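You operate a simulated robot arm through the tools that you are given. There is no shell and no other tool. Be economical: measure what you need, move in short steps, check, and stop when the job is done.

Carry out the task below with a simulated robot arm. There is one attempt and no reset: what you move stays moved.

Task
Swap the capacitor at CAP 1 for the black one and fit the yellow coil, pressed home.
Fine: in the black tray on the green bench; stand the old brown capacitor on the bench; CAP 2 stays empty; the other parts stay where they are.

It is judged by the outcome, as a careful person would: the job done as asked, and still so three seconds after it is handed in. It fails if anything else is knocked over, pushed out of place, dropped, spilled or broken. Lids that push on must go on centred and level and be pressed home; caps that screw on are set level and turned clockwise until they are tight.

Robot
A 6-joint arm with a two-finger parallel gripper, fixed in place. Base frame: the origin is at the foot of the arm, x ahead of it, y to its left, z up; the work surface is at about z = 0.76. Readings come in m, degrees, newtons and seconds.
With the tool pointing down near the work surface it reaches from about 0.36 to 0.82 m from the base axis. Its first joint turns from -166.0 to 166.0 degrees. Payload 3.91 kg.
The tool frame sits at the grasp point between the pads (the TCP): z along the fingers, y along the line on which they close. The tips reach 0.03 m beyond it. Largest opening 0.11 m; finger width 0.02, thickness 0.01; the body of the gripper, 0.048 by 0.112 m, starts 0.055 m behind the TCP.
Orientation is that of the tool frame in the base frame, as [roll, pitch, yaw] about the fixed x, y, z axes, in that order (R = Rz(yaw) Ry(pitch) Rx(roll)). With the fingers straight down and closing along the base's y, the tool's x points along the base's -x, its y along +y and its z along -z.

Tools
- The arm moves only by the tool drive_tool. Its argument "moves" is a list of rows, each a list of 7 numbers: the gripper command, from -1 (shut) to 1 (fully open), values between in proportion, then the shift along the base's x, y, z in units of 50 mm (1.0 is 50 mm), then the turn, a rotation vector about the base's x, y, z in units of 6 degrees (1.0 is 6 degrees). In form: [[jaw, dx, dy, dz, wx, wy, wz], ...]. A call has 1 to 20 rows; each row shifts and turns the commanded pose from where the row before left it. A call with a number of a shift or a turn outside -1 to 1 is refused whole. Rows are played at 5 a second. More than 0.05 m and 8.6 degrees between two rows, or a gripper value outside its range, and nothing of the call is played. A pose out of reach is approached as far as the arm can. The call stops where the force on the tool passes 40 N (or 10 N more than at its start, if that is more) or the arm is blocked; 0.2 s more then pass. Each finger travels about 0.045 m/s and halts on what it meets, pressing with about 25 N; the grip force reading is that of the motor and also rises with nothing between the fingers. The clock runs only during rows and for 0.2 s after the last one: add rows that do not move to give the fingers time. It gives the time, the measured TCP pose, the force on the tool (base axes), the opening and the grip force at its end, in the units of the frame above (readings bear some noise).
- Cameras (640 x 400 px; columns grow to the right, rows downward): "scene" is fixed at [0.4008, 0.5019, 1.3414]; the picture's right is [-0.14, 0.99, 0.00], its down [0.84, 0.12, -0.53] and it looks along [-0.52, -0.07, -0.85] (base axes); focal length 256 px, centre (320, 200). "wrist" rides on the gripper at [0.077, 0.007, -0.114] in the tool frame; the picture's right is [-0.09, 1.00, 0.00], its down [-0.80, -0.07, -0.59] and it looks along [-0.59, -0.05, 0.80] (tool axes); focal length 270 px, centre (320, 200). There is no depth. A picture from a camera that has moved, and an enlarged one, comes with that camera's place and axes in the base frame and with its lens.
- capture(camera): a new picture of that camera. It takes no simulated time.
- move_column(by): slides the trunk up (or, below 0, down) by that many m; the arm rides with it, the base frame stays. It gives what a move gives, with no picture.
- inspect(camera, box): a new picture of the part [left, top, right, bottom] of that camera's present view, enlarged. It takes no simulated time.
- job_done(): hands the job in; it is judged then, once.

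Work in short steps. Places have to be worked out from the pictures, the camera data and where the tool is seen: move nearer, look again, correct. Check each grasp and each placing, and mend what went wrong. You have 120 turns and 64 pictures in all, those below and enlarged ones among them. Open the gripper and draw the arm clear of the work before you hand the job in, unless the task says otherwise; then end with one line.

The tools are called after "Emit:" by a JSON object that holds its "fn" and its "kwargs". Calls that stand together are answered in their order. drive_tool: Moves the arm, as the interface text tells. Its arguments: {"type":"object","properties":{"moves":{"type":"array","items":{"type":"array","items":{"type":"number"}}}},"required":["moves"]} The other tools are called the same way: move_column (by) slides the trunk up or down; capture (camera) takes a picture; inspect (camera, box) takes an enlarged picture of a part of a camera's view; job_done () hands the job in.

At the start:

```text
t: 0.0
eef_pos: [0.1844, 0.4055, 1.0933]
ee_rot: [180.0, 0.0, -180.0]
contact_force: [0.0, 0.2, 0.0]
grip_width: 0.1101
grasp_force: 0.1
trunk travel left (down, up): [-0.5, 0.11]
```

scene: 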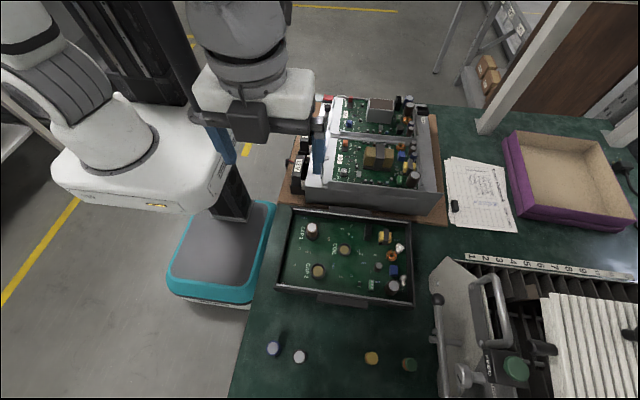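
wrist: 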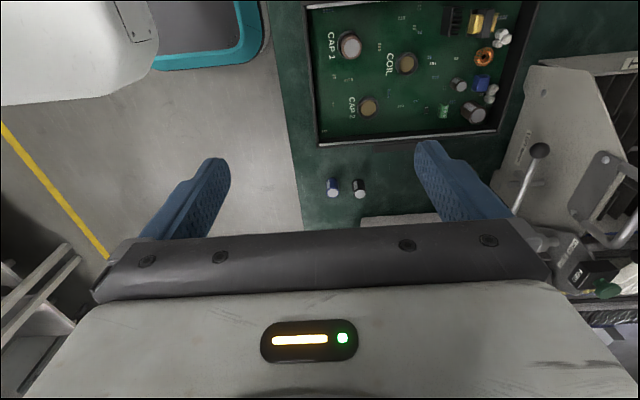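

The scene shows a tray with a board (CAP 1 fitted, CAP 2 and COIL sockets), and four loose parts in front. I'll enlarge both views.

Emit:
{"fn": "inspect", "kwargs": {"camera": "scene", "box": [260, 200, 430, 306]}}

Emit:
{"fn": "inspect", "kwargs": {"camera": "scene", "box": [240, 310, 440, 398]}}

Emit:
{"fn": "inspect", "kwargs": {"camera": "wrist", "box": [290, 0, 530, 220]}}

```text
3.76 times, centred on (345, 253) of scene
camera zoom: at [0.4008, 0.5019, 1.3414], right [-0.14, 0.99, 0.0], down [0.84, 0.12, -0.53], along [-0.52, -0.07, -0.85], focal length 963 px, centre (226, 0)
```

zoom: 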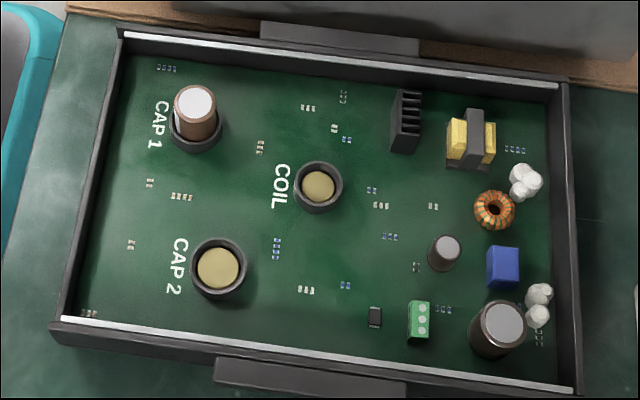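

```text
3.20 times, centred on (340, 354) of scene
camera zoom: at [0.4008, 0.5019, 1.3414], right [-0.14, 0.99, 0.0], down [0.84, 0.12, -0.53], along [-0.52, -0.07, -0.85], focal length 818 px, centre (256, -293)
```

zoom: 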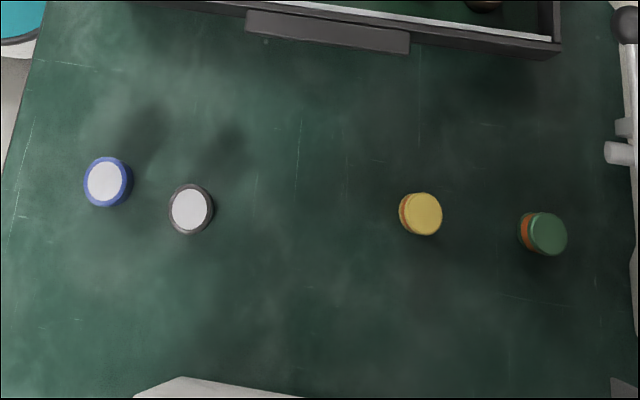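

```text
1.82 times, centred on (410, 110) of wrist
camera zoom: at [0.1072, 0.414, 1.2091], right [0.09, 1.0, 0.0], down [0.8, -0.07, 0.59], along [0.59, -0.05, -0.8], focal length 491 px, centre (156, 364)
```

zoom: 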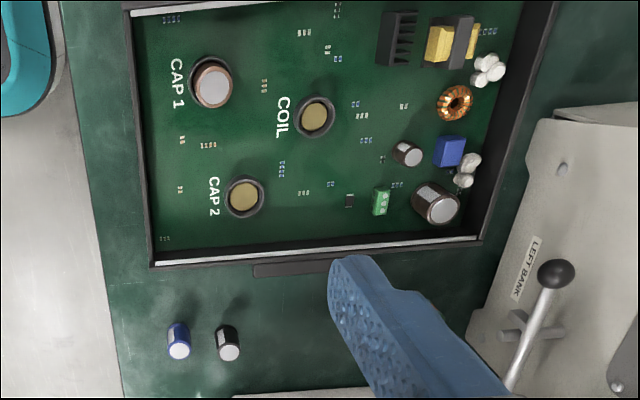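

Estimates from the scene camera (x, y): CAP 1 (0.151, 0.450), COIL (0.182, 0.530), CAP 2 (0.240, 0.477), black (0.404, 0.466), blue (0.397, 0.415), yellow (0.387, 0.602), green (0.387, 0.673). I'll hover high over CAP 1, part-close the jaws and look.

Emit:
{"fn": "drive_tool", "kwargs": {"moves": [[0.1, -0.17, 0.22, -0.8, 0, 0, 0], [0.1, -0.17, 0.22, -0.8, 0, 0, 0], [0.1, -0.16, 0.22, -0.8, 0, 0, 0], [0.1, -0.16, 0.22, -0.8, 0, 0, 0], [0.1, 0, 0, 0, 0, 0, 0], [0.1, 0, 0, 0, 0, 0, 0]]}}

Emit:
{"fn": "capture", "kwargs": {"camera": "wrist"}}

Emit:
{"fn": "capture", "kwargs": {"camera": "scene"}}

```text
t: 1.4
eef_pos: [0.1524, 0.4531, 0.9323]
ee_rot: [180.0, 0.0, 180.0]
contact_force: [0.5, -0.4, 0.7]
grip_width: 0.0604
grasp_force: 0.0
trunk travel left (down, up): [-0.5, 0.11]
```

```text
58 pictures are left
camera wrist: at [0.076, 0.4605, 1.0474], right [0.09, 1.0, 0.0], down [0.8, -0.07, 0.59], along [0.59, -0.05, -0.8], focal length 270 px, centre (320, 200)
```

wrist: 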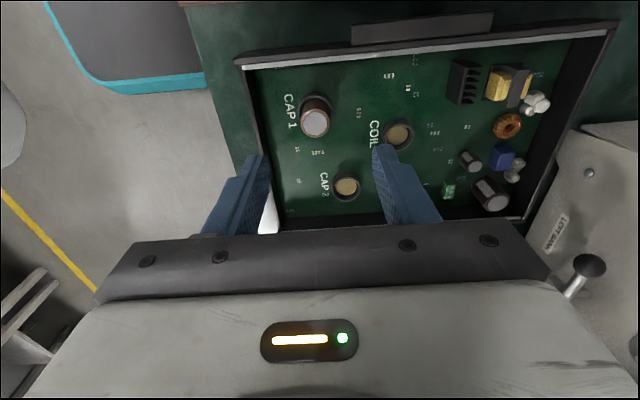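

```text
57 pictures are left
```

scene: 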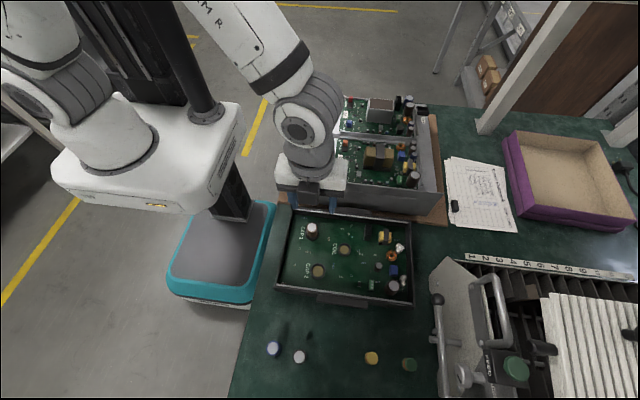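

Triangulating both views puts the brown cap's top at about (0.158, 0.450, 0.824) and the board at about z 0.79. I'll go down to z 0.865, centred on it, and look again.

Emit:
{"fn": "drive_tool", "kwargs": {"moves": [[0.1, 0.11, -0.06, -0.45, 0, 0, 0], [0.1, 0, 0, -0.45, 0, 0, 0], [0.1, 0, 0, -0.45, 0, 0, 0], [0.1, 0, 0, 0, 0, 0, 0]]}}

Emit:
{"fn": "inspect", "kwargs": {"camera": "wrist", "box": [200, 50, 440, 250]}}

```text
t: 2.4
eef_pos: [0.1547, 0.4475, 0.8655]
ee_rot: [-180.0, 0.0, 179.9]
contact_force: [-0.7, -0.6, 0.1]
grip_width: 0.0607
grasp_force: 0.0
trunk travel left (down, up): [-0.5, 0.11]
```

```text
2.00 times, centred on (320, 150) of wrist
camera zoom: at [0.0797, 0.4547, 0.9805], right [0.09, 1.0, 0.0], down [0.8, -0.07, 0.59], along [0.59, -0.05, -0.8], focal length 541 px, centre (320, 300)
```

zoom: 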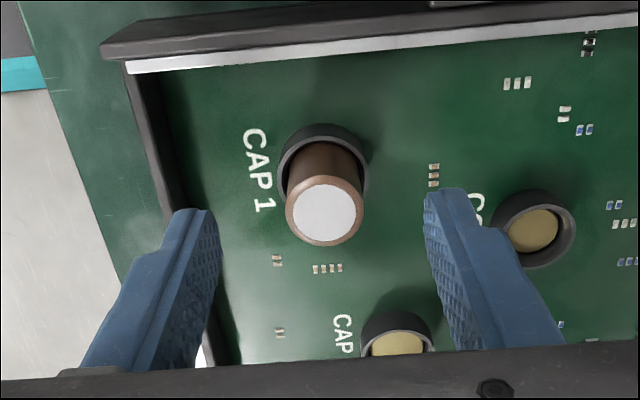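

The cap top reads (0.160, 0.449). I'll shift 4–5 mm in x, lower to z 0.838 so the tips stay above the socket ring, and close.

Emit:
{"fn": "drive_tool", "kwargs": {"moves": [[0.1, 0.08, 0.04, 0, 0, 0, 0], [0.1, 0.02, 0, -0.27, 0, 0, 0], [0.1, 0, 0, -0.27, 0, 0, 0], [-0.3, 0, 0, 0, 0, 0, 0], [-1, 0, 0, 0, 0, 0, 0], [-1, 0, 0, 0, 0, 0, 0], [-1, 0, 0, 0, 0, 0, 0], [-1, 0, 0, 0, 0, 0, 0]]}}

Emit:
{"fn": "inspect", "kwargs": {"camera": "wrist", "box": [200, 50, 440, 250]}}

```text
t: 4.2
eef_pos: [0.1608, 0.4492, 0.8403]
ee_rot: [-180.0, 0.0, 179.8]
contact_force: [0.2, -2.7, -1.8]
grip_width: 0.0223
grasp_force: 24.8
trunk travel left (down, up): [-0.5, 0.11]
```

```text
2.00 times, centred on (320, 150) of wrist
camera zoom: at [0.0852, 0.4571, 0.955], right [0.09, 1.0, 0.0], down [0.8, -0.07, 0.59], along [0.59, -0.05, -0.8], focal length 541 px, centre (320, 300)
```

zoom: 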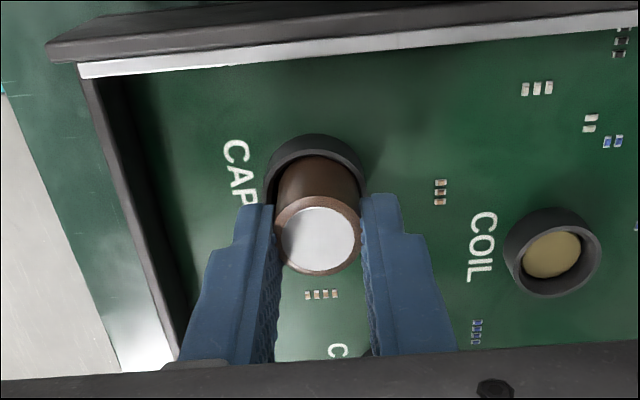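

Gripped, with a width of 22 mm. I'll pull it straight up.

Emit:
{"fn": "drive_tool", "kwargs": {"moves": [[-1, 0, 0, 0.2, 0, 0, 0], [-1, 0, 0, 0.3, 0, 0, 0], [-1, 0, 0, 0.5, 0, 0, 0], [-1, 0, 0, 0.8, 0, 0, 0], [-1, 0, 0, 0, 0, 0, 0]]}}

Emit:
{"fn": "capture", "kwargs": {"camera": "wrist"}}

```text
t: 5.4
eef_pos: [0.1611, 0.4486, 0.9305]
ee_rot: [180.0, -0.1, -180.0]
contact_force: [0.1, -0.1, 1.0]
grip_width: 0.0232
grasp_force: 24.7
trunk travel left (down, up): [-0.5, 0.11]
```

```text
54 pictures are left
camera wrist: at [0.0853, 0.4562, 1.0462], right [0.09, 1.0, 0.0], down [0.8, -0.07, 0.59], along [0.59, -0.05, -0.8], focal length 270 px, centre (320, 200)
```

wrist: 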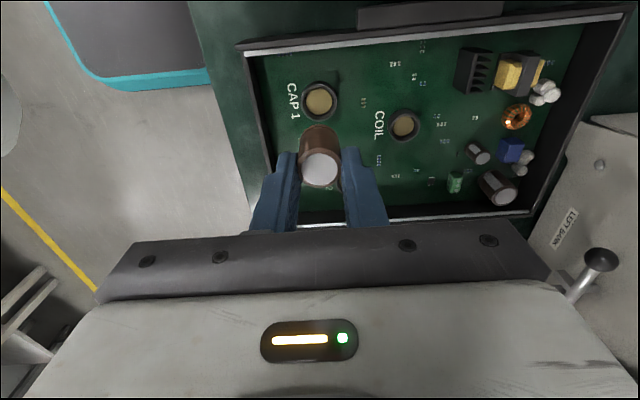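

It came out clean. I'll carry it to the free bench spot around (0.40, 0.535), between the black and yellow parts.

Emit:
{"fn": "drive_tool", "kwargs": {"moves": [[-1, 0.8, 0.29, 0, 0, 0, 0], [-1, 0.8, 0.29, 0, 0, 0, 0], [-1, 0.8, 0.29, 0, 0, 0, 0], [-1, 0.8, 0.29, 0, 0, 0, 0], [-1, 0.8, 0.29, 0, 0, 0, 0], [-1, 0.8, 0.29, 0, 0, 0, 0], [-1, 0, 0, -0.6, 0, 0, 0], [-1, 0, 0, -0.6, 0, 0, 0], [-1, 0, 0, 0, 0, 0, 0]]}}

Emit:
{"fn": "capture", "kwargs": {"camera": "wrist"}}

Emit:
{"fn": "inspect", "kwargs": {"camera": "scene", "box": [240, 290, 440, 398]}}

```text
t: 7.4
eef_pos: [0.4016, 0.5351, 0.8692]
ee_rot: [179.9, 0.0, 179.9]
contact_force: [0.6, 0.0, 0.3]
grip_width: 0.023
grasp_force: 25.1
trunk travel left (down, up): [-0.5, 0.11]
```

```text
53 pictures are left
camera wrist: at [0.3251, 0.544, 0.9845], right [0.09, 1.0, 0.0], down [0.8, -0.07, 0.59], along [0.59, -0.05, -0.8], focal length 270 px, centre (320, 200)
```

wrist: 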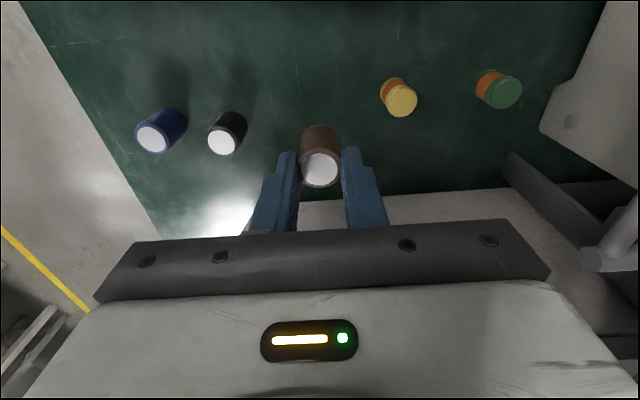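

```text
3.20 times, centred on (340, 344) of scene
camera zoom: at [0.4008, 0.5019, 1.3414], right [-0.14, 0.99, 0.0], down [0.84, 0.12, -0.53], along [-0.52, -0.07, -0.85], focal length 818 px, centre (256, -261)
```

zoom: 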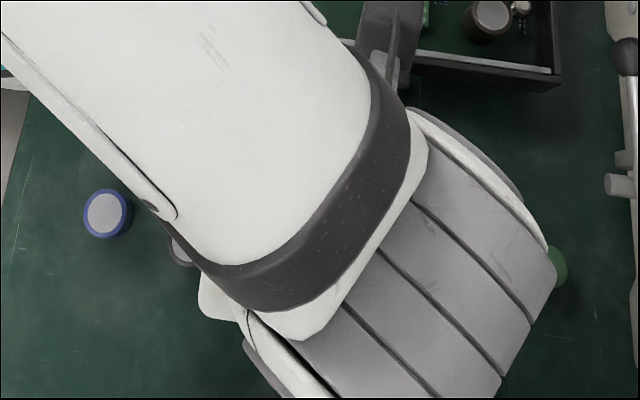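

The brown cap hangs over clear bench. I'll lower it toward the surface, then feel for contact in small steps.

Emit:
{"fn": "drive_tool", "kwargs": {"moves": [[-1, 0, 0, -0.4, 0, 0, 0], [-1, 0, 0, -0.3, 0, 0, 0], [-1, 0, 0, -0.2, 0, 0, 0], [-1, 0, 0, -0.1, 0, 0, 0], [-1, 0, 0, 0, 0, 0, 0]]}}

Emit:
{"fn": "inspect", "kwargs": {"camera": "wrist", "box": [120, 40, 540, 260]}}

```text
t: 8.6
eef_pos: [0.4001, 0.5357, 0.8186]
ee_rot: [-179.9, 0.0, -180.0]
contact_force: [0.3, 0.6, 0.0]
grip_width: 0.0231
grasp_force: 24.6
trunk travel left (down, up): [-0.5, 0.11]
```

```text
1.52 times, centred on (330, 150) of wrist
camera zoom: at [0.3244, 0.543, 0.9341], right [0.09, 1.0, 0.0], down [0.8, -0.07, 0.59], along [0.59, -0.05, -0.8], focal length 412 px, centre (305, 276)
```

zoom: 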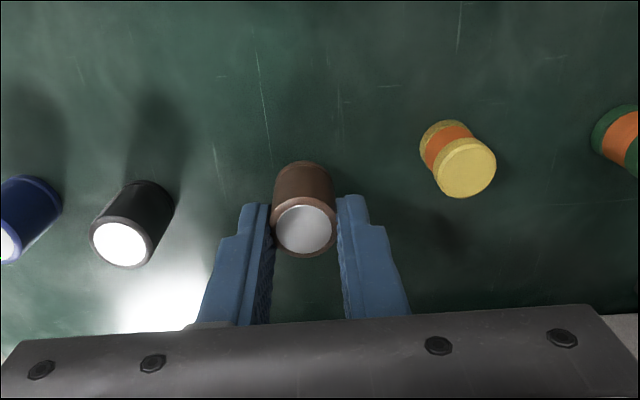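

No contact yet. I'll continue in 2 mm steps and let the force show the touch.

Emit:
{"fn": "drive_tool", "kwargs": {"moves": [[-1, 0, 0, -0.04, 0, 0, 0], [-1, 0, 0, -0.04, 0, 0, 0], [-1, 0, 0, 0, 0, 0, 0]]}}

Emit:
{"fn": "drive_tool", "kwargs": {"moves": [[-1, 0, 0, -0.04, 0, 0, 0], [-1, 0, 0, 0, 0, 0, 0]]}}

```text
t: 9.4
eef_pos: [0.3999, 0.5349, 0.815]
ee_rot: [-180.0, 0.1, -180.0]
contact_force: [-0.9, -0.1, -0.3]
grip_width: 0.023
grasp_force: 25.1
trunk travel left (down, up): [-0.5, 0.11]
```

```text
t: 10.0
eef_pos: [0.4005, 0.5353, 0.8129]
ee_rot: [179.9, 0.0, -179.9]
contact_force: [0.2, -0.3, 0.6]
grip_width: 0.0229
grasp_force: 25.3
trunk travel left (down, up): [-0.5, 0.11]
```

Still free at z 0.813, so I'll keep stepping down.

Emit:
{"fn": "drive_tool", "kwargs": {"moves": [[-1, 0, 0, -0.04, 0, 0, 0], [-1, 0, 0, 0, 0, 0, 0]]}}

Emit:
{"fn": "drive_tool", "kwargs": {"moves": [[-1, 0, 0, -0.03, 0, 0, 0], [-1, 0, 0, 0, 0, 0, 0]]}}

Emit:
{"fn": "drive_tool", "kwargs": {"moves": [[-1, 0, 0, -0.03, 0, 0, 0], [-1, 0, 0, 0, 0, 0, 0]]}}

```text
t: 10.6
eef_pos: [0.4019, 0.5365, 0.8104]
ee_rot: [180.0, 0.0, -180.0]
contact_force: [-0.1, -0.1, 0.1]
grip_width: 0.0233
grasp_force: 25.0
trunk travel left (down, up): [-0.5, 0.11]
```

```text
t: 11.2
eef_pos: [0.4026, 0.5361, 0.8082]
ee_rot: [180.0, 0.0, -180.0]
contact_force: [-0.5, 0.5, 0.5]
grip_width: 0.0231
grasp_force: 25.0
trunk travel left (down, up): [-0.5, 0.11]
```

```text
t: 11.8
eef_pos: [0.401, 0.5365, 0.8083]
ee_rot: [-180.0, 0.0, 180.0]
contact_force: [-0.7, 0.8, 2.1]
grip_width: 0.0231
grasp_force: 24.9
trunk travel left (down, up): [-0.5, 0.11]
```

There's a hint of contact (2 N). One more step to confirm.

Emit:
{"fn": "drive_tool", "kwargs": {"moves": [[-1, 0, 0, -0.03, 0, 0, 0], [-1, 0, 0, 0, 0, 0, 0]]}}

```text
t: 12.4
eef_pos: [0.4017, 0.5367, 0.8079]
ee_rot: [179.8, 0.0, -180.0]
contact_force: [1.8, -1.0, 9.6]
grip_width: 0.023
grasp_force: 24.7
trunk travel left (down, up): [-0.5, 0.11]
```

The cap is on the bench (9.6 N). I'll ease off slightly, open just enough, rise and check that it stands.

Emit:
{"fn": "drive_tool", "kwargs": {"moves": [[-1, 0, 0, 0.02, 0, 0, 0], [-0.4, 0, 0, 0, 0, 0, 0], [-0.2, 0, 0, 0, 0, 0, 0], [-0.2, 0, 0, 0, 0, 0, 0], [-0.2, 0, 0, 0.4, 0, 0, 0], [-0.2, 0, 0, 0.8, 0, 0, 0], [-0.2, 0, 0, 0.8, 0, 0, 0], [-0.2, 0, 0, 0, 0, 0, 0]]}}

Emit:
{"fn": "capture", "kwargs": {"camera": "wrist"}}

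```text
t: 14.2
eef_pos: [0.4026, 0.5364, 0.9068]
ee_rot: [-180.0, 0.0, -180.0]
contact_force: [-0.2, -0.5, -0.8]
grip_width: 0.0439
grasp_force: 0.1
trunk travel left (down, up): [-0.5, 0.11]
```

```text
50 pictures are left
camera wrist: at [0.3254, 0.5438, 1.0233], right [0.09, 1.0, 0.0], down [0.8, -0.07, 0.59], along [0.59, -0.05, -0.8], focal length 270 px, centre (320, 200)
```

wrist: 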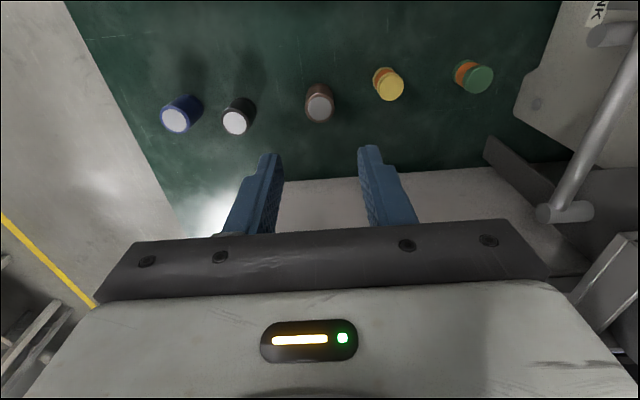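

The brown cap stands. Black is at about (0.404, 0.461), with roughly 40 mm from its centre to the blue one's edge, so closing along y with a small opening is fine. I'll move above it.

Emit:
{"fn": "drive_tool", "kwargs": {"moves": [[-0.3, 0.01, -0.75, 0, 0, 0, 0], [-0.3, 0.01, -0.75, 0, 0, 0, 0], [-0.3, 0, 0, -0.5, 0, 0, 0], [-0.3, 0, 0, -0.5, 0, 0, 0], [-0.3, 0, 0, 0, 0, 0, 0]]}}

Emit:
{"fn": "inspect", "kwargs": {"camera": "wrist", "box": [200, 50, 440, 250]}}

```text
t: 15.4
eef_pos: [0.4031, 0.4614, 0.8581]
ee_rot: [-180.0, 0.0, -179.9]
contact_force: [0.2, 0.6, 0.4]
grip_width: 0.0387
grasp_force: 0.0
trunk travel left (down, up): [-0.5, 0.11]
```

```text
2.00 times, centred on (320, 150) of wrist
camera zoom: at [0.3263, 0.4686, 0.9736], right [0.09, 1.0, 0.0], down [0.8, -0.07, 0.59], along [0.59, -0.05, -0.8], focal length 541 px, centre (320, 300)
```

zoom: 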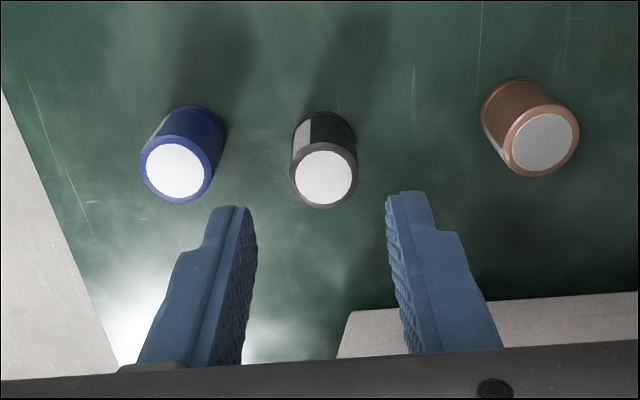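

Black's top is at about (0.405, 0.463). I'll nudge over it, lower to z 0.809 (the same grip height as on the brown) and close.

Emit:
{"fn": "drive_tool", "kwargs": {"moves": [[-0.3, 0.03, 0.03, -0.3, 0, 0, 0], [-0.3, 0, 0, -0.4, 0, 0, 0], [-0.3, 0, 0, -0.28, 0, 0, 0], [-0.3, 0, 0, 0, 0, 0, 0], [-0.6, 0, 0, 0, 0, 0, 0], [-1, 0, 0, 0, 0, 0, 0], [-1, 0, 0, 0, 0, 0, 0], [-1, 0, 0, 0, 0, 0, 0]]}}

Emit:
{"fn": "inspect", "kwargs": {"camera": "wrist", "box": [200, 50, 440, 250]}}

```text
t: 17.2
eef_pos: [0.4048, 0.462, 0.8102]
ee_rot: [179.9, -0.1, 180.0]
contact_force: [0.1, 0.3, -0.9]
grip_width: 0.0233
grasp_force: 24.0
trunk travel left (down, up): [-0.5, 0.11]
```

```text
2.00 times, centred on (320, 150) of wrist
camera zoom: at [0.3287, 0.4704, 0.9239], right [0.09, 1.0, 0.0], down [0.8, -0.07, 0.59], along [0.59, -0.05, -0.8], focal length 541 px, centre (320, 300)
```

zoom: 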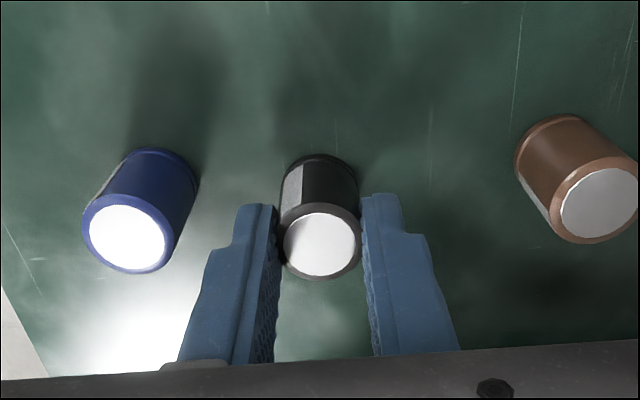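

The black cap sits in the jaws just as the brown one did (top at image row 240 both times). So I lift and return by the reverse displacement to above CAP 1.

Emit:
{"fn": "drive_tool", "kwargs": {"moves": [[-1, 0, 0, 0.2, 0, 0, 0], [-1, 0, 0, 0.9, 0, 0, 0], [-1, 0, 0, 0.9, 0, 0, 0], [-1, -0.81, -0.045, 0, 0, 0, 0], [-1, -0.81, -0.045, 0, 0, 0, 0], [-1, -0.81, -0.045, 0, 0, 0, 0], [-1, -0.81, -0.045, 0, 0, 0, 0], [-1, -0.81, -0.045, 0, 0, 0, 0], [-1, -0.8, -0.045, 0, 0, 0, 0], [-1, 0, 0, 0, 0, 0, 0]]}}

Emit:
{"fn": "inspect", "kwargs": {"camera": "wrist", "box": [200, 50, 440, 250]}}

```text
t: 19.4
eef_pos: [0.1589, 0.4493, 0.9098]
ee_rot: [180.0, -0.1, -180.0]
contact_force: [-0.6, -0.3, -0.6]
grip_width: 0.0231
grasp_force: 24.5
trunk travel left (down, up): [-0.5, 0.11]
```

```text
2.00 times, centred on (320, 150) of wrist
camera zoom: at [0.0822, 0.4565, 1.0237], right [0.09, 1.0, 0.0], down [0.8, -0.07, 0.59], along [0.59, -0.05, -0.8], focal length 541 px, centre (320, 300)
```

zoom: 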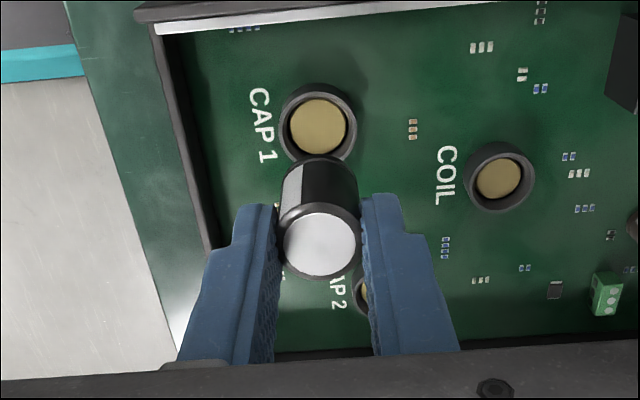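

The socket computes to (0.159, 0.449) from this view, consistent with the pose. I'll descend to just above the ring, then enter slowly.

Emit:
{"fn": "drive_tool", "kwargs": {"moves": [[-1, 0, 0, -0.5, 0, 0, 0], [-1, 0, 0, -0.4, 0, 0, 0], [-1, 0, 0, -0.1, 0, 0, 0], [-1, 0, 0, 0, 0, 0, 0]]}}

Emit:
{"fn": "inspect", "kwargs": {"camera": "wrist", "box": [240, 80, 400, 220]}}

```text
t: 20.4
eef_pos: [0.1607, 0.4473, 0.8579]
ee_rot: [180.0, 0.0, -180.0]
contact_force: [-0.5, 0.3, -0.3]
grip_width: 0.0231
grasp_force: 25.1
trunk travel left (down, up): [-0.5, 0.11]
```

```text
2.86 times, centred on (320, 150) of wrist
camera zoom: at [0.0845, 0.4559, 0.974], right [0.09, 1.0, 0.0], down [0.8, -0.07, 0.59], along [0.59, -0.05, -0.8], focal length 772 px, centre (320, 343)
```

zoom: 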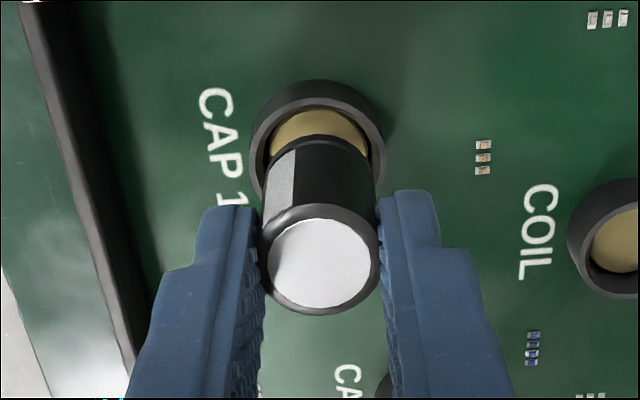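

It looks centred in y. I'll lower in 2 mm steps into the socket.

Emit:
{"fn": "drive_tool", "kwargs": {"moves": [[-1, 0, 0, -0.06, 0, 0, 0], [-1, 0, 0, -0.06, 0, 0, 0], [-1, 0, 0, -0.06, 0, 0, 0], [-1, 0, 0, -0.04, 0, 0, 0], [-1, 0, 0, 0, 0, 0, 0]]}}

Emit:
{"fn": "inspect", "kwargs": {"camera": "wrist", "box": [240, 80, 400, 220]}}

```text
t: 21.6
eef_pos: [0.1613, 0.449, 0.8483]
ee_rot: [-180.0, 0.0, -180.0]
contact_force: [-3.2, 0.2, 3.5]
grip_width: 0.0229
grasp_force: 24.9
trunk travel left (down, up): [-0.5, 0.11]
```

```text
2.86 times, centred on (320, 150) of wrist
camera zoom: at [0.0847, 0.4562, 0.9637], right [0.09, 1.0, 0.0], down [0.8, -0.07, 0.59], along [0.59, -0.05, -0.8], focal length 772 px, centre (320, 343)
```

zoom: 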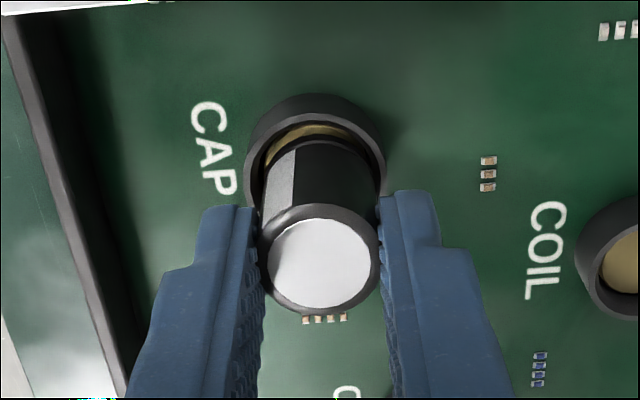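

The reaction (-3 N in x, +3.5 N in z) and the visible gap on the -x side show it touching the +x rim. I'll shift 1.5 mm toward -x and continue.

Emit:
{"fn": "drive_tool", "kwargs": {"moves": [[-1, 0, 0, 0.03, 0, 0, 0], [-1, -0.03, 0, 0, 0, 0, 0], [-1, 0, 0, -0.04, 0, 0, 0], [-1, 0, 0, -0.03, 0, 0, 0], [-1, 0, 0, 0, 0, 0, 0]]}}

Emit:
{"fn": "inspect", "kwargs": {"camera": "wrist", "box": [240, 80, 400, 220]}}

```text
t: 22.8
eef_pos: [0.1602, 0.449, 0.8458]
ee_rot: [180.0, 0.1, -180.0]
contact_force: [-0.2, -6.6, 2.5]
grip_width: 0.0228
grasp_force: 24.7
trunk travel left (down, up): [-0.5, 0.11]
```

```text
2.86 times, centred on (320, 150) of wrist
camera zoom: at [0.0837, 0.4571, 0.961], right [0.09, 1.0, 0.0], down [0.8, -0.07, 0.59], along [0.59, -0.05, -0.8], focal length 772 px, centre (320, 343)
```

zoom: 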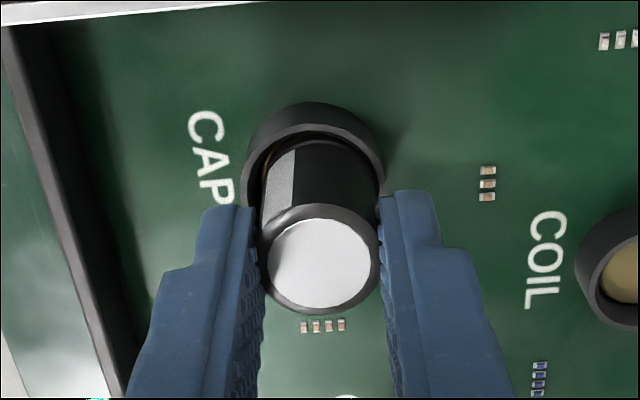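

Now the force is -6.6 N in y and the gap is on the -y side. I'll shift 1 mm toward -y and go on down.

Emit:
{"fn": "drive_tool", "kwargs": {"moves": [[-1, 0, -0.02, 0, 0, 0, 0], [-1, 0, 0, -0.03, 0, 0, 0], [-1, 0, 0, -0.03, 0, 0, 0], [-1, 0, 0, 0, 0, 0, 0]]}}

Emit:
{"fn": "inspect", "kwargs": {"camera": "wrist", "box": [240, 80, 400, 220]}}

```text
t: 23.8
eef_pos: [0.1605, 0.449, 0.8432]
ee_rot: [-180.0, 0.0, 179.9]
contact_force: [0.3, -1.9, 0.4]
grip_width: 0.0229
grasp_force: 24.8
trunk travel left (down, up): [-0.5, 0.11]
```

```text
2.86 times, centred on (320, 150) of wrist
camera zoom: at [0.0833, 0.4568, 0.9583], right [0.09, 1.0, 0.0], down [0.8, -0.07, 0.59], along [0.59, -0.05, -0.8], focal length 772 px, centre (320, 343)
```

zoom: 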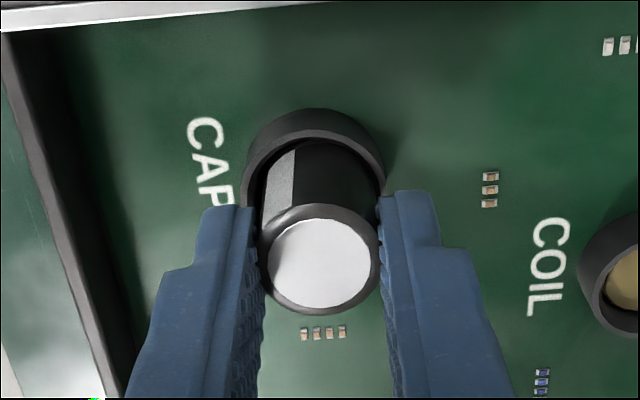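

It is entering freely now (forces near zero). I'll continue down until it bottoms out, expected near TCP z 0.839.

Emit:
{"fn": "drive_tool", "kwargs": {"moves": [[-1, 0, -0.01, -0.03, 0, 0, 0], [-1, 0, 0, -0.03, 0, 0, 0], [-1, 0, 0, 0, 0, 0, 0]]}}

Emit:
{"fn": "drive_tool", "kwargs": {"moves": [[-1, 0, 0, -0.03, 0, 0, 0], [-1, 0, 0, 0, 0, 0, 0]]}}

Emit:
{"fn": "drive_tool", "kwargs": {"moves": [[-1, 0, 0, -0.03, 0, 0, 0], [-1, 0, 0, 0, 0, 0, 0]]}}

```text
t: 24.6
eef_pos: [0.1613, 0.4497, 0.8397]
ee_rot: [180.0, -0.1, 180.0]
contact_force: [-0.2, 0.2, 0.1]
grip_width: 0.0232
grasp_force: 25.1
trunk travel left (down, up): [-0.5, 0.11]
```

```text
t: 25.2
eef_pos: [0.1597, 0.4481, 0.8393]
ee_rot: [180.0, 0.0, 180.0]
contact_force: [1.9, 1.7, 5.7]
grip_width: 0.0226
grasp_force: 25.2
trunk travel left (down, up): [-0.5, 0.11]
```

```text
t: 25.8
eef_pos: [0.1609, 0.4476, 0.8384]
ee_rot: [179.8, -0.1, -180.0]
contact_force: [1.0, 4.3, 16.9]
grip_width: 0.023
grasp_force: 24.5
trunk travel left (down, up): [-0.5, 0.11]
```

It bottomed at z 0.839 with 17 N. One more small press to be sure, then back off and release.

Emit:
{"fn": "drive_tool", "kwargs": {"moves": [[-1, 0, 0, -0.02, 0, 0, 0], [-1, 0, 0, 0, 0, 0, 0]]}}

Emit:
{"fn": "drive_tool", "kwargs": {"moves": [[-1, 0, 0, 0.05, 0, 0, 0], [-0.4, 0, 0, 0, 0, 0, 0], [-0.2, 0, 0, 0, 0, 0, 0], [-0.2, 0, 0, 0, 0, 0, 0], [-0.2, 0, 0, 0.5, 0, 0, 0], [-0.2, 0, 0, 0.9, 0, 0, 0], [-0.2, 0, 0, 0, 0, 0, 0]]}}

Emit:
{"fn": "inspect", "kwargs": {"camera": "wrist", "box": [240, 50, 400, 190]}}

```text
t: 26.4
eef_pos: [0.1597, 0.4488, 0.8378]
ee_rot: [179.8, 0.1, 180.0]
contact_force: [-1.2, 5.1, 23.6]
grip_width: 0.0231
grasp_force: 25.4
trunk travel left (down, up): [-0.5, 0.11]
```

```text
t: 28.0
eef_pos: [0.1586, 0.4465, 0.9092]
ee_rot: [-180.0, 0.0, -180.0]
contact_force: [0.0, -0.5, -0.3]
grip_width: 0.0439
grasp_force: 0.1
trunk travel left (down, up): [-0.5, 0.11]
```

```text
2.86 times, centred on (320, 120) of wrist
camera zoom: at [0.082, 0.4534, 1.024], right [0.09, 1.0, 0.0], down [0.8, -0.07, 0.59], along [0.59, -0.05, -0.8], focal length 772 px, centre (320, 429)
```

zoom: 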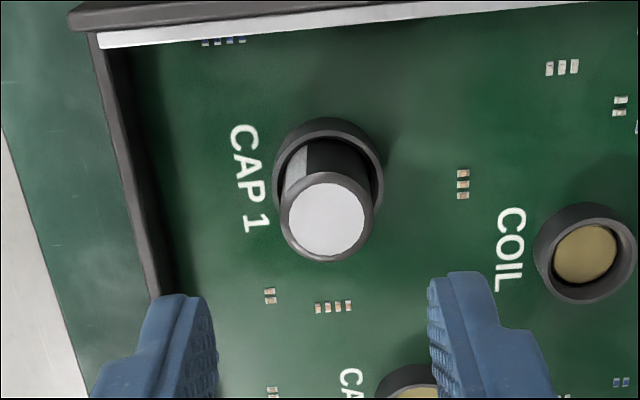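

The black cap is seated at the same depth as the old one. Yellow coil estimate: (0.387, 0.599), top about z 0.781. I'll move above it.

Emit:
{"fn": "drive_tool", "kwargs": {"moves": [[-0.2, 0.755, 0.507, 0, 0, 0, 0], [-0.2, 0.755, 0.507, 0, 0, 0, 0], [-0.2, 0.755, 0.507, 0, 0, 0, 0], [-0.2, 0.755, 0.507, 0, 0, 0, 0], [-0.2, 0.755, 0.507, 0, 0, 0, 0], [-0.2, 0.755, 0.507, 0, 0, 0, 0], [-0.2, 0, 0, -0.6, 0, 0, 0], [-0.2, 0, 0, -0.4, 0, 0, 0], [-0.2, 0, 0, 0, 0, 0, 0]]}}

Emit:
{"fn": "inspect", "kwargs": {"camera": "wrist", "box": [200, 30, 440, 230]}}

Emit:
{"fn": "inspect", "kwargs": {"camera": "scene", "box": [260, 200, 430, 306]}}

```text
t: 30.0
eef_pos: [0.3859, 0.5981, 0.8574]
ee_rot: [-180.0, 0.1, 180.0]
contact_force: [-0.2, -0.5, 0.6]
grip_width: 0.044
grasp_force: 0.0
trunk travel left (down, up): [-0.5, 0.11]
```

```text
2.00 times, centred on (320, 130) of wrist
camera zoom: at [0.3097, 0.6059, 0.9723], right [0.09, 1.0, 0.0], down [0.8, -0.07, 0.59], along [0.59, -0.05, -0.8], focal length 541 px, centre (320, 340)
```

zoom: 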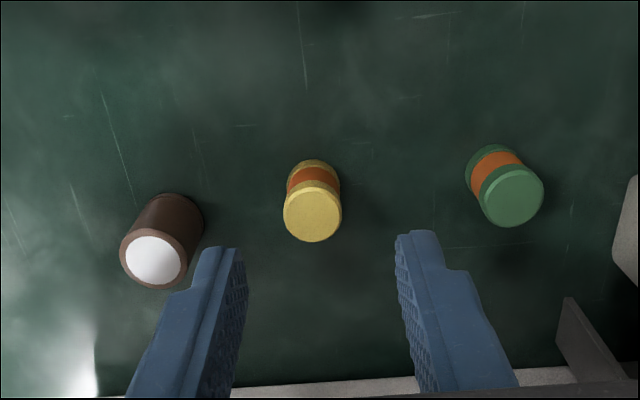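

```text
3.76 times, centred on (345, 253) of scene
camera zoom: at [0.4008, 0.5019, 1.3414], right [-0.14, 0.99, 0.0], down [0.84, 0.12, -0.53], along [-0.52, -0.07, -0.85], focal length 963 px, centre (226, 0)
```

zoom: 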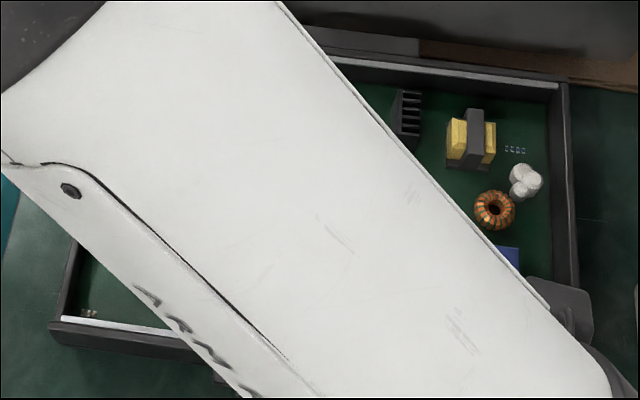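

Now the coil top reads about (0.3915, 0.5965). I'll correct by +4 mm in x and -1.5 mm in y, go lower and look again.

Emit:
{"fn": "drive_tool", "kwargs": {"moves": [[-0.2, 0.08, -0.03, -0.3, 0, 0, 0], [-0.2, 0, 0, -0.3, 0, 0, 0], [-0.2, 0, 0, 0, 0, 0, 0]]}}

Emit:
{"fn": "inspect", "kwargs": {"camera": "wrist", "box": [200, 50, 440, 250]}}

```text
t: 30.8
eef_pos: [0.3897, 0.5975, 0.83]
ee_rot: [180.0, 0.0, -180.0]
contact_force: [0.1, 0.4, -0.8]
grip_width: 0.044
grasp_force: 0.0
trunk travel left (down, up): [-0.5, 0.11]
```

```text
2.00 times, centred on (320, 150) of wrist
camera zoom: at [0.3135, 0.6057, 0.9442], right [0.09, 1.0, 0.0], down [0.8, -0.07, 0.59], along [0.59, -0.05, -0.8], focal length 541 px, centre (320, 300)
```

zoom: 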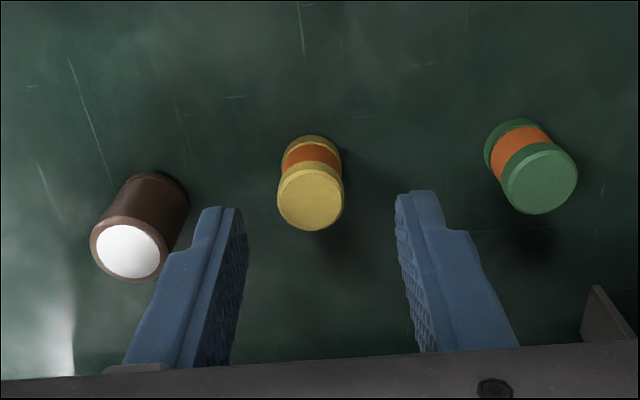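

Coil top is at about (0.392, 0.596). I'll nudge, lower to z 0.801 (tips at 0.771, about mid-height) and close.

Emit:
{"fn": "drive_tool", "kwargs": {"moves": [[-0.2, 0.03, -0.03, -0.2, 0, 0, 0], [-0.2, 0, 0, -0.25, 0, 0, 0], [-0.2, 0, 0, -0.1, 0, 0, 0], [-0.2, 0, 0, 0, 0, 0, 0]]}}

Emit:
{"fn": "inspect", "kwargs": {"camera": "wrist", "box": [200, 50, 440, 250]}}

```text
t: 31.8
eef_pos: [0.3931, 0.5965, 0.8013]
ee_rot: [-180.0, 0.0, 179.9]
contact_force: [0.0, -0.5, -0.7]
grip_width: 0.0441
grasp_force: 0.1
trunk travel left (down, up): [-0.5, 0.11]
```

```text
2.00 times, centred on (320, 150) of wrist
camera zoom: at [0.3157, 0.6043, 0.9159], right [0.09, 1.0, 0.0], down [0.8, -0.07, 0.59], along [0.59, -0.05, -0.8], focal length 541 px, centre (320, 300)
```

zoom: 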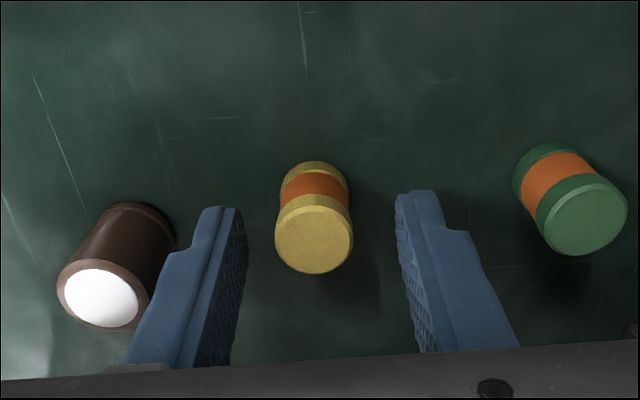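

The coil is on the tool axis (expected row 238, seen 236). Closing.

Emit:
{"fn": "drive_tool", "kwargs": {"moves": [[-0.5, 0, 0, 0, 0, 0, 0], [-1, 0, 0, 0, 0, 0, 0], [-1, 0, 0, 0, 0, 0, 0], [-1, 0, 0, 0, 0, 0, 0]]}}

Emit:
{"fn": "inspect", "kwargs": {"camera": "wrist", "box": [200, 50, 440, 250]}}

```text
t: 32.8
eef_pos: [0.3924, 0.5963, 0.7999]
ee_rot: [180.0, 0.0, 180.0]
contact_force: [1.0, -0.6, -0.2]
grip_width: 0.0193
grasp_force: 25.2
trunk travel left (down, up): [-0.5, 0.11]
```

```text
2.00 times, centred on (320, 150) of wrist
camera zoom: at [0.3157, 0.6043, 0.916], right [0.09, 1.0, 0.0], down [0.8, -0.07, 0.59], along [0.59, -0.05, -0.8], focal length 541 px, centre (320, 300)
```

zoom: 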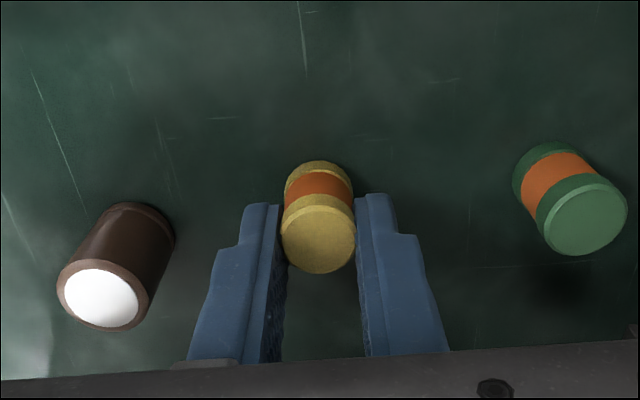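

Held at 19 mm. I'll lift and carry it over the COIL socket, estimated at (0.193, 0.528).

Emit:
{"fn": "drive_tool", "kwargs": {"moves": [[-1, 0, 0, 0.2, 0, 0, 0], [-1, 0, 0, 0.9, 0, 0, 0], [-1, 0, 0, 0.7, 0, 0, 0], [-1, -0.8, -0.27, 0, 0, 0, 0], [-1, -0.8, -0.27, 0, 0, 0, 0], [-1, -0.8, -0.27, 0, 0, 0, 0], [-1, -0.8, -0.27, 0, 0, 0, 0], [-1, -0.8, -0.27, 0, 0, 0, 0], [-1, 0, 0, -0.5, 0, 0, 0], [-1, 0, 0, 0, 0, 0, 0]]}}

Emit:
{"fn": "inspect", "kwargs": {"camera": "wrist", "box": [200, 50, 440, 250]}}

```text
t: 35.0
eef_pos: [0.19, 0.53, 0.8659]
ee_rot: [-180.0, 0.0, -180.0]
contact_force: [0.0, -0.4, 0.0]
grip_width: 0.0195
grasp_force: 25.1
trunk travel left (down, up): [-0.5, 0.11]
```

```text
2.00 times, centred on (320, 150) of wrist
camera zoom: at [0.1126, 0.5381, 0.9811], right [0.09, 1.0, 0.0], down [0.8, -0.07, 0.59], along [0.59, -0.05, -0.8], focal length 541 px, centre (320, 300)
```

zoom: 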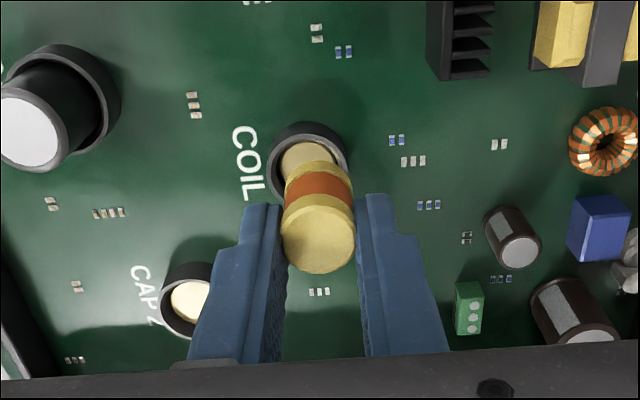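

The socket floor is centred at column about 310 against an expected 320 for alignment, so I need about -3.5 mm in y; x looks right. I'll correct and go down to just above the ring.

Emit:
{"fn": "drive_tool", "kwargs": {"moves": [[-1, 0, -0.07, 0, 0, 0, 0], [-1, 0, 0, -0.2, 0, 0, 0], [-1, 0, 0, -0.16, 0, 0, 0], [-1, 0, 0, 0, 0, 0, 0]]}}

Emit:
{"fn": "inspect", "kwargs": {"camera": "wrist", "box": [240, 80, 400, 220]}}

```text
t: 36.0
eef_pos: [0.1919, 0.5274, 0.8478]
ee_rot: [-179.9, 0.0, -180.0]
contact_force: [0.0, 0.5, -0.8]
grip_width: 0.0194
grasp_force: 24.5
trunk travel left (down, up): [-0.5, 0.11]
```

```text
2.86 times, centred on (320, 150) of wrist
camera zoom: at [0.1156, 0.5347, 0.9632], right [0.09, 1.0, 0.0], down [0.8, -0.07, 0.59], along [0.59, -0.05, -0.8], focal length 772 px, centre (320, 343)
```

zoom: 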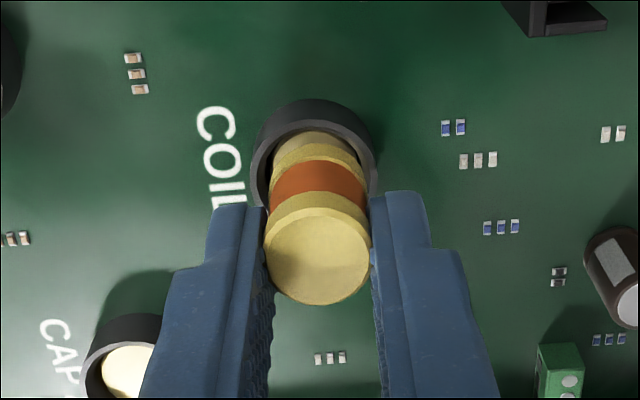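

Ring centre is at column 314 and coil base at 317, so a 0.5 mm nudge in -y. Then I descend in 1.5–2 mm steps.

Emit:
{"fn": "drive_tool", "kwargs": {"moves": [[-1, 0, -0.01, -0.04, 0, 0, 0], [-1, 0, 0, -0.04, 0, 0, 0], [-1, 0, 0, -0.04, 0, 0, 0], [-1, 0, 0, 0, 0, 0, 0]]}}

Emit:
{"fn": "inspect", "kwargs": {"camera": "wrist", "box": [240, 80, 400, 220]}}

```text
t: 37.0
eef_pos: [0.1927, 0.5256, 0.842]
ee_rot: [-179.9, -0.1, 180.0]
contact_force: [0.1, -0.2, 0.0]
grip_width: 0.0192
grasp_force: 25.0
trunk travel left (down, up): [-0.5, 0.11]
```

```text
2.86 times, centred on (320, 150) of wrist
camera zoom: at [0.1163, 0.5329, 0.9575], right [0.09, 1.0, 0.0], down [0.8, -0.07, 0.59], along [0.59, -0.05, -0.8], focal length 772 px, centre (320, 343)
```

zoom: 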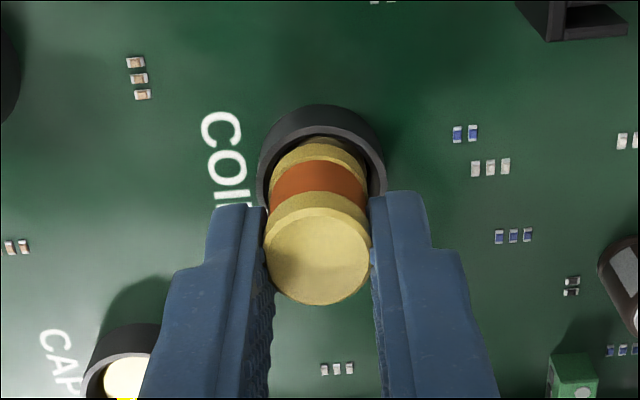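

The ring centre is now at about 320 against 317 for the coil, so I move back 0.5 mm in +y and continue down.

Emit:
{"fn": "drive_tool", "kwargs": {"moves": [[-1, 0, 0.012, -0.03, 0, 0, 0], [-1, 0, 0, -0.03, 0, 0, 0], [-1, 0, 0, 0, 0, 0, 0]]}}

Emit:
{"fn": "inspect", "kwargs": {"camera": "wrist", "box": [240, 80, 400, 220]}}

```text
t: 37.8
eef_pos: [0.1927, 0.5263, 0.841]
ee_rot: [-179.9, 0.0, -180.0]
contact_force: [-0.7, -0.2, -0.6]
grip_width: 0.0191
grasp_force: 24.9
trunk travel left (down, up): [-0.5, 0.11]
```

```text
2.86 times, centred on (320, 150) of wrist
camera zoom: at [0.1161, 0.5338, 0.9551], right [0.09, 1.0, 0.0], down [0.8, -0.07, 0.59], along [0.59, -0.05, -0.8], focal length 772 px, centre (320, 343)
```

zoom: 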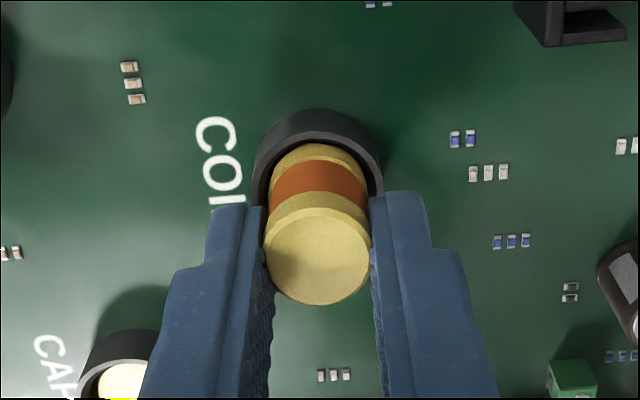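

Centred (ring 318, coil 317) and no contact force. Continuing down.

Emit:
{"fn": "drive_tool", "kwargs": {"moves": [[-1, 0, 0, -0.03, 0, 0, 0], [-1, 0, 0, -0.03, 0, 0, 0], [-1, 0, 0, 0, 0, 0, 0]]}}

Emit:
{"fn": "inspect", "kwargs": {"camera": "wrist", "box": [240, 80, 400, 220]}}

```text
t: 38.6
eef_pos: [0.1925, 0.5273, 0.8345]
ee_rot: [-179.9, 0.0, 180.0]
contact_force: [0.5, -0.5, 0.0]
grip_width: 0.0192
grasp_force: 25.6
trunk travel left (down, up): [-0.5, 0.11]
```

```text
2.86 times, centred on (320, 150) of wrist
camera zoom: at [0.1159, 0.5345, 0.9503], right [0.09, 1.0, 0.0], down [0.8, -0.07, 0.59], along [0.59, -0.05, -0.8], focal length 772 px, centre (320, 343)
```

zoom: 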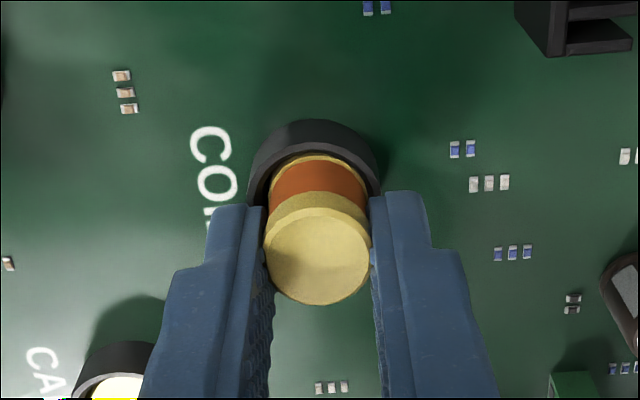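

It is inside the ring without force; the ring looks marginally to the -y side, so I'll add a 0.5 mm nudge while continuing to the seat.

Emit:
{"fn": "drive_tool", "kwargs": {"moves": [[-1, 0, -0.008, -0.03, 0, 0, 0], [-1, 0, 0, 0, 0, 0, 0]]}}

Emit:
{"fn": "drive_tool", "kwargs": {"moves": [[-1, 0, 0, -0.03, 0, 0, 0], [-1, 0, 0, 0, 0, 0, 0]]}}

Emit:
{"fn": "drive_tool", "kwargs": {"moves": [[-1, 0, 0, -0.025, 0, 0, 0], [-1, 0, 0, 0, 0, 0, 0]]}}

```text
t: 39.2
eef_pos: [0.1922, 0.5267, 0.8337]
ee_rot: [-180.0, 0.0, -179.9]
contact_force: [0.9, -1.5, 0.1]
grip_width: 0.0193
grasp_force: 25.6
trunk travel left (down, up): [-0.5, 0.11]
```

```text
t: 39.8
eef_pos: [0.1908, 0.5271, 0.8328]
ee_rot: [179.9, 0.0, 179.9]
contact_force: [4.8, -4.6, 5.1]
grip_width: 0.0195
grasp_force: 25.3
trunk travel left (down, up): [-0.5, 0.11]
```

```text
t: 40.4
eef_pos: [0.1928, 0.5264, 0.8335]
ee_rot: [179.9, 0.1, 179.9]
contact_force: [5.4, -2.9, 15.0]
grip_width: 0.0194
grasp_force: 24.9
trunk travel left (down, up): [-0.5, 0.11]
```

Contact at about z 0.8335, roughly 2 mm above where I expect the seat, with sideways forces (+5 x, -3 y). I'll ease off, shift slightly +x/-y to relieve it, and look.

Emit:
{"fn": "drive_tool", "kwargs": {"moves": [[-1, 0, 0, 0.02, 0, 0, 0], [-1, 0.014, -0.008, 0, 0, 0, 0], [-1, 0, 0, 0, 0, 0, 0]]}}

Emit:
{"fn": "inspect", "kwargs": {"camera": "wrist", "box": [260, 90, 380, 195]}}

```text
t: 41.2
eef_pos: [0.1924, 0.5261, 0.8331]
ee_rot: [179.9, 0.1, 180.0]
contact_force: [-3.3, 2.9, 9.5]
grip_width: 0.0193
grasp_force: 25.0
trunk travel left (down, up): [-0.5, 0.11]
```

```text
3.81 times, centred on (320, 142) of wrist
camera zoom: at [0.1154, 0.5343, 0.9482], right [0.09, 1.0, 0.0], down [0.8, -0.07, 0.59], along [0.59, -0.05, -0.8], focal length 1030 px, centre (320, 419)
```

zoom: 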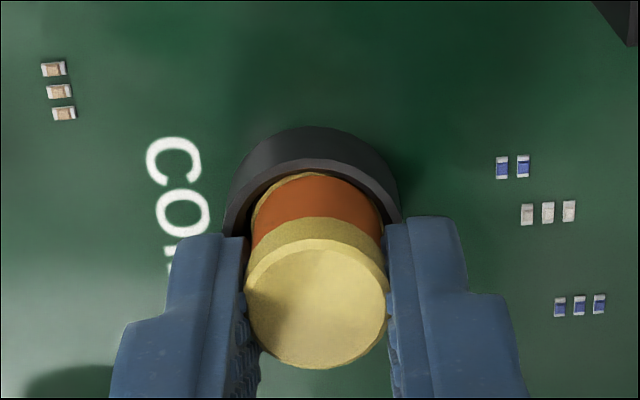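

The side forces reversed, so it's held snugly between the walls. I'll go halfway back and press harder, watching whether z advances.

Emit:
{"fn": "drive_tool", "kwargs": {"moves": [[-1, -0.006, 0.004, 0, 0, 0, 0], [-1, 0, 0, -0.03, 0, 0, 0], [-1, 0, 0, 0, 0, 0, 0]]}}

Emit:
{"fn": "drive_tool", "kwargs": {"moves": [[-1, 0, 0, -0.02, 0, 0, 0], [-1, 0, 0, 0, 0, 0, 0]]}}

Emit:
{"fn": "drive_tool", "kwargs": {"moves": [[-1, 0, 0, -0.02, 0, 0, 0], [-1, 0, 0, 0, 0, 0, 0]]}}

```text
t: 42.0
eef_pos: [0.1919, 0.5266, 0.8339]
ee_rot: [179.8, 0.1, 180.0]
contact_force: [-6.3, 6.4, 30.7]
grip_width: 0.019
grasp_force: 25.6
trunk travel left (down, up): [-0.5, 0.11]
```

```text
t: 42.5
eef_pos: [0.1918, 0.527, 0.8323]
ee_rot: [179.6, 0.1, 180.0]
contact_force: [-5.4, -7.4, 17.4]
grip_width: 0.0192
grasp_force: 24.9
trunk travel left (down, up): [-0.5, 0.11]
stopped in row 2: the force on the tool passed its limit (the readings are from after the stop); the commanded pose is now the measured one
```

```text
t: 43.1
eef_pos: [0.1929, 0.5269, 0.8339]
ee_rot: [179.5, 0.2, 179.9]
contact_force: [-7.3, -4.3, 28.4]
grip_width: 0.0195
grasp_force: 25.2
trunk travel left (down, up): [-0.5, 0.11]
```

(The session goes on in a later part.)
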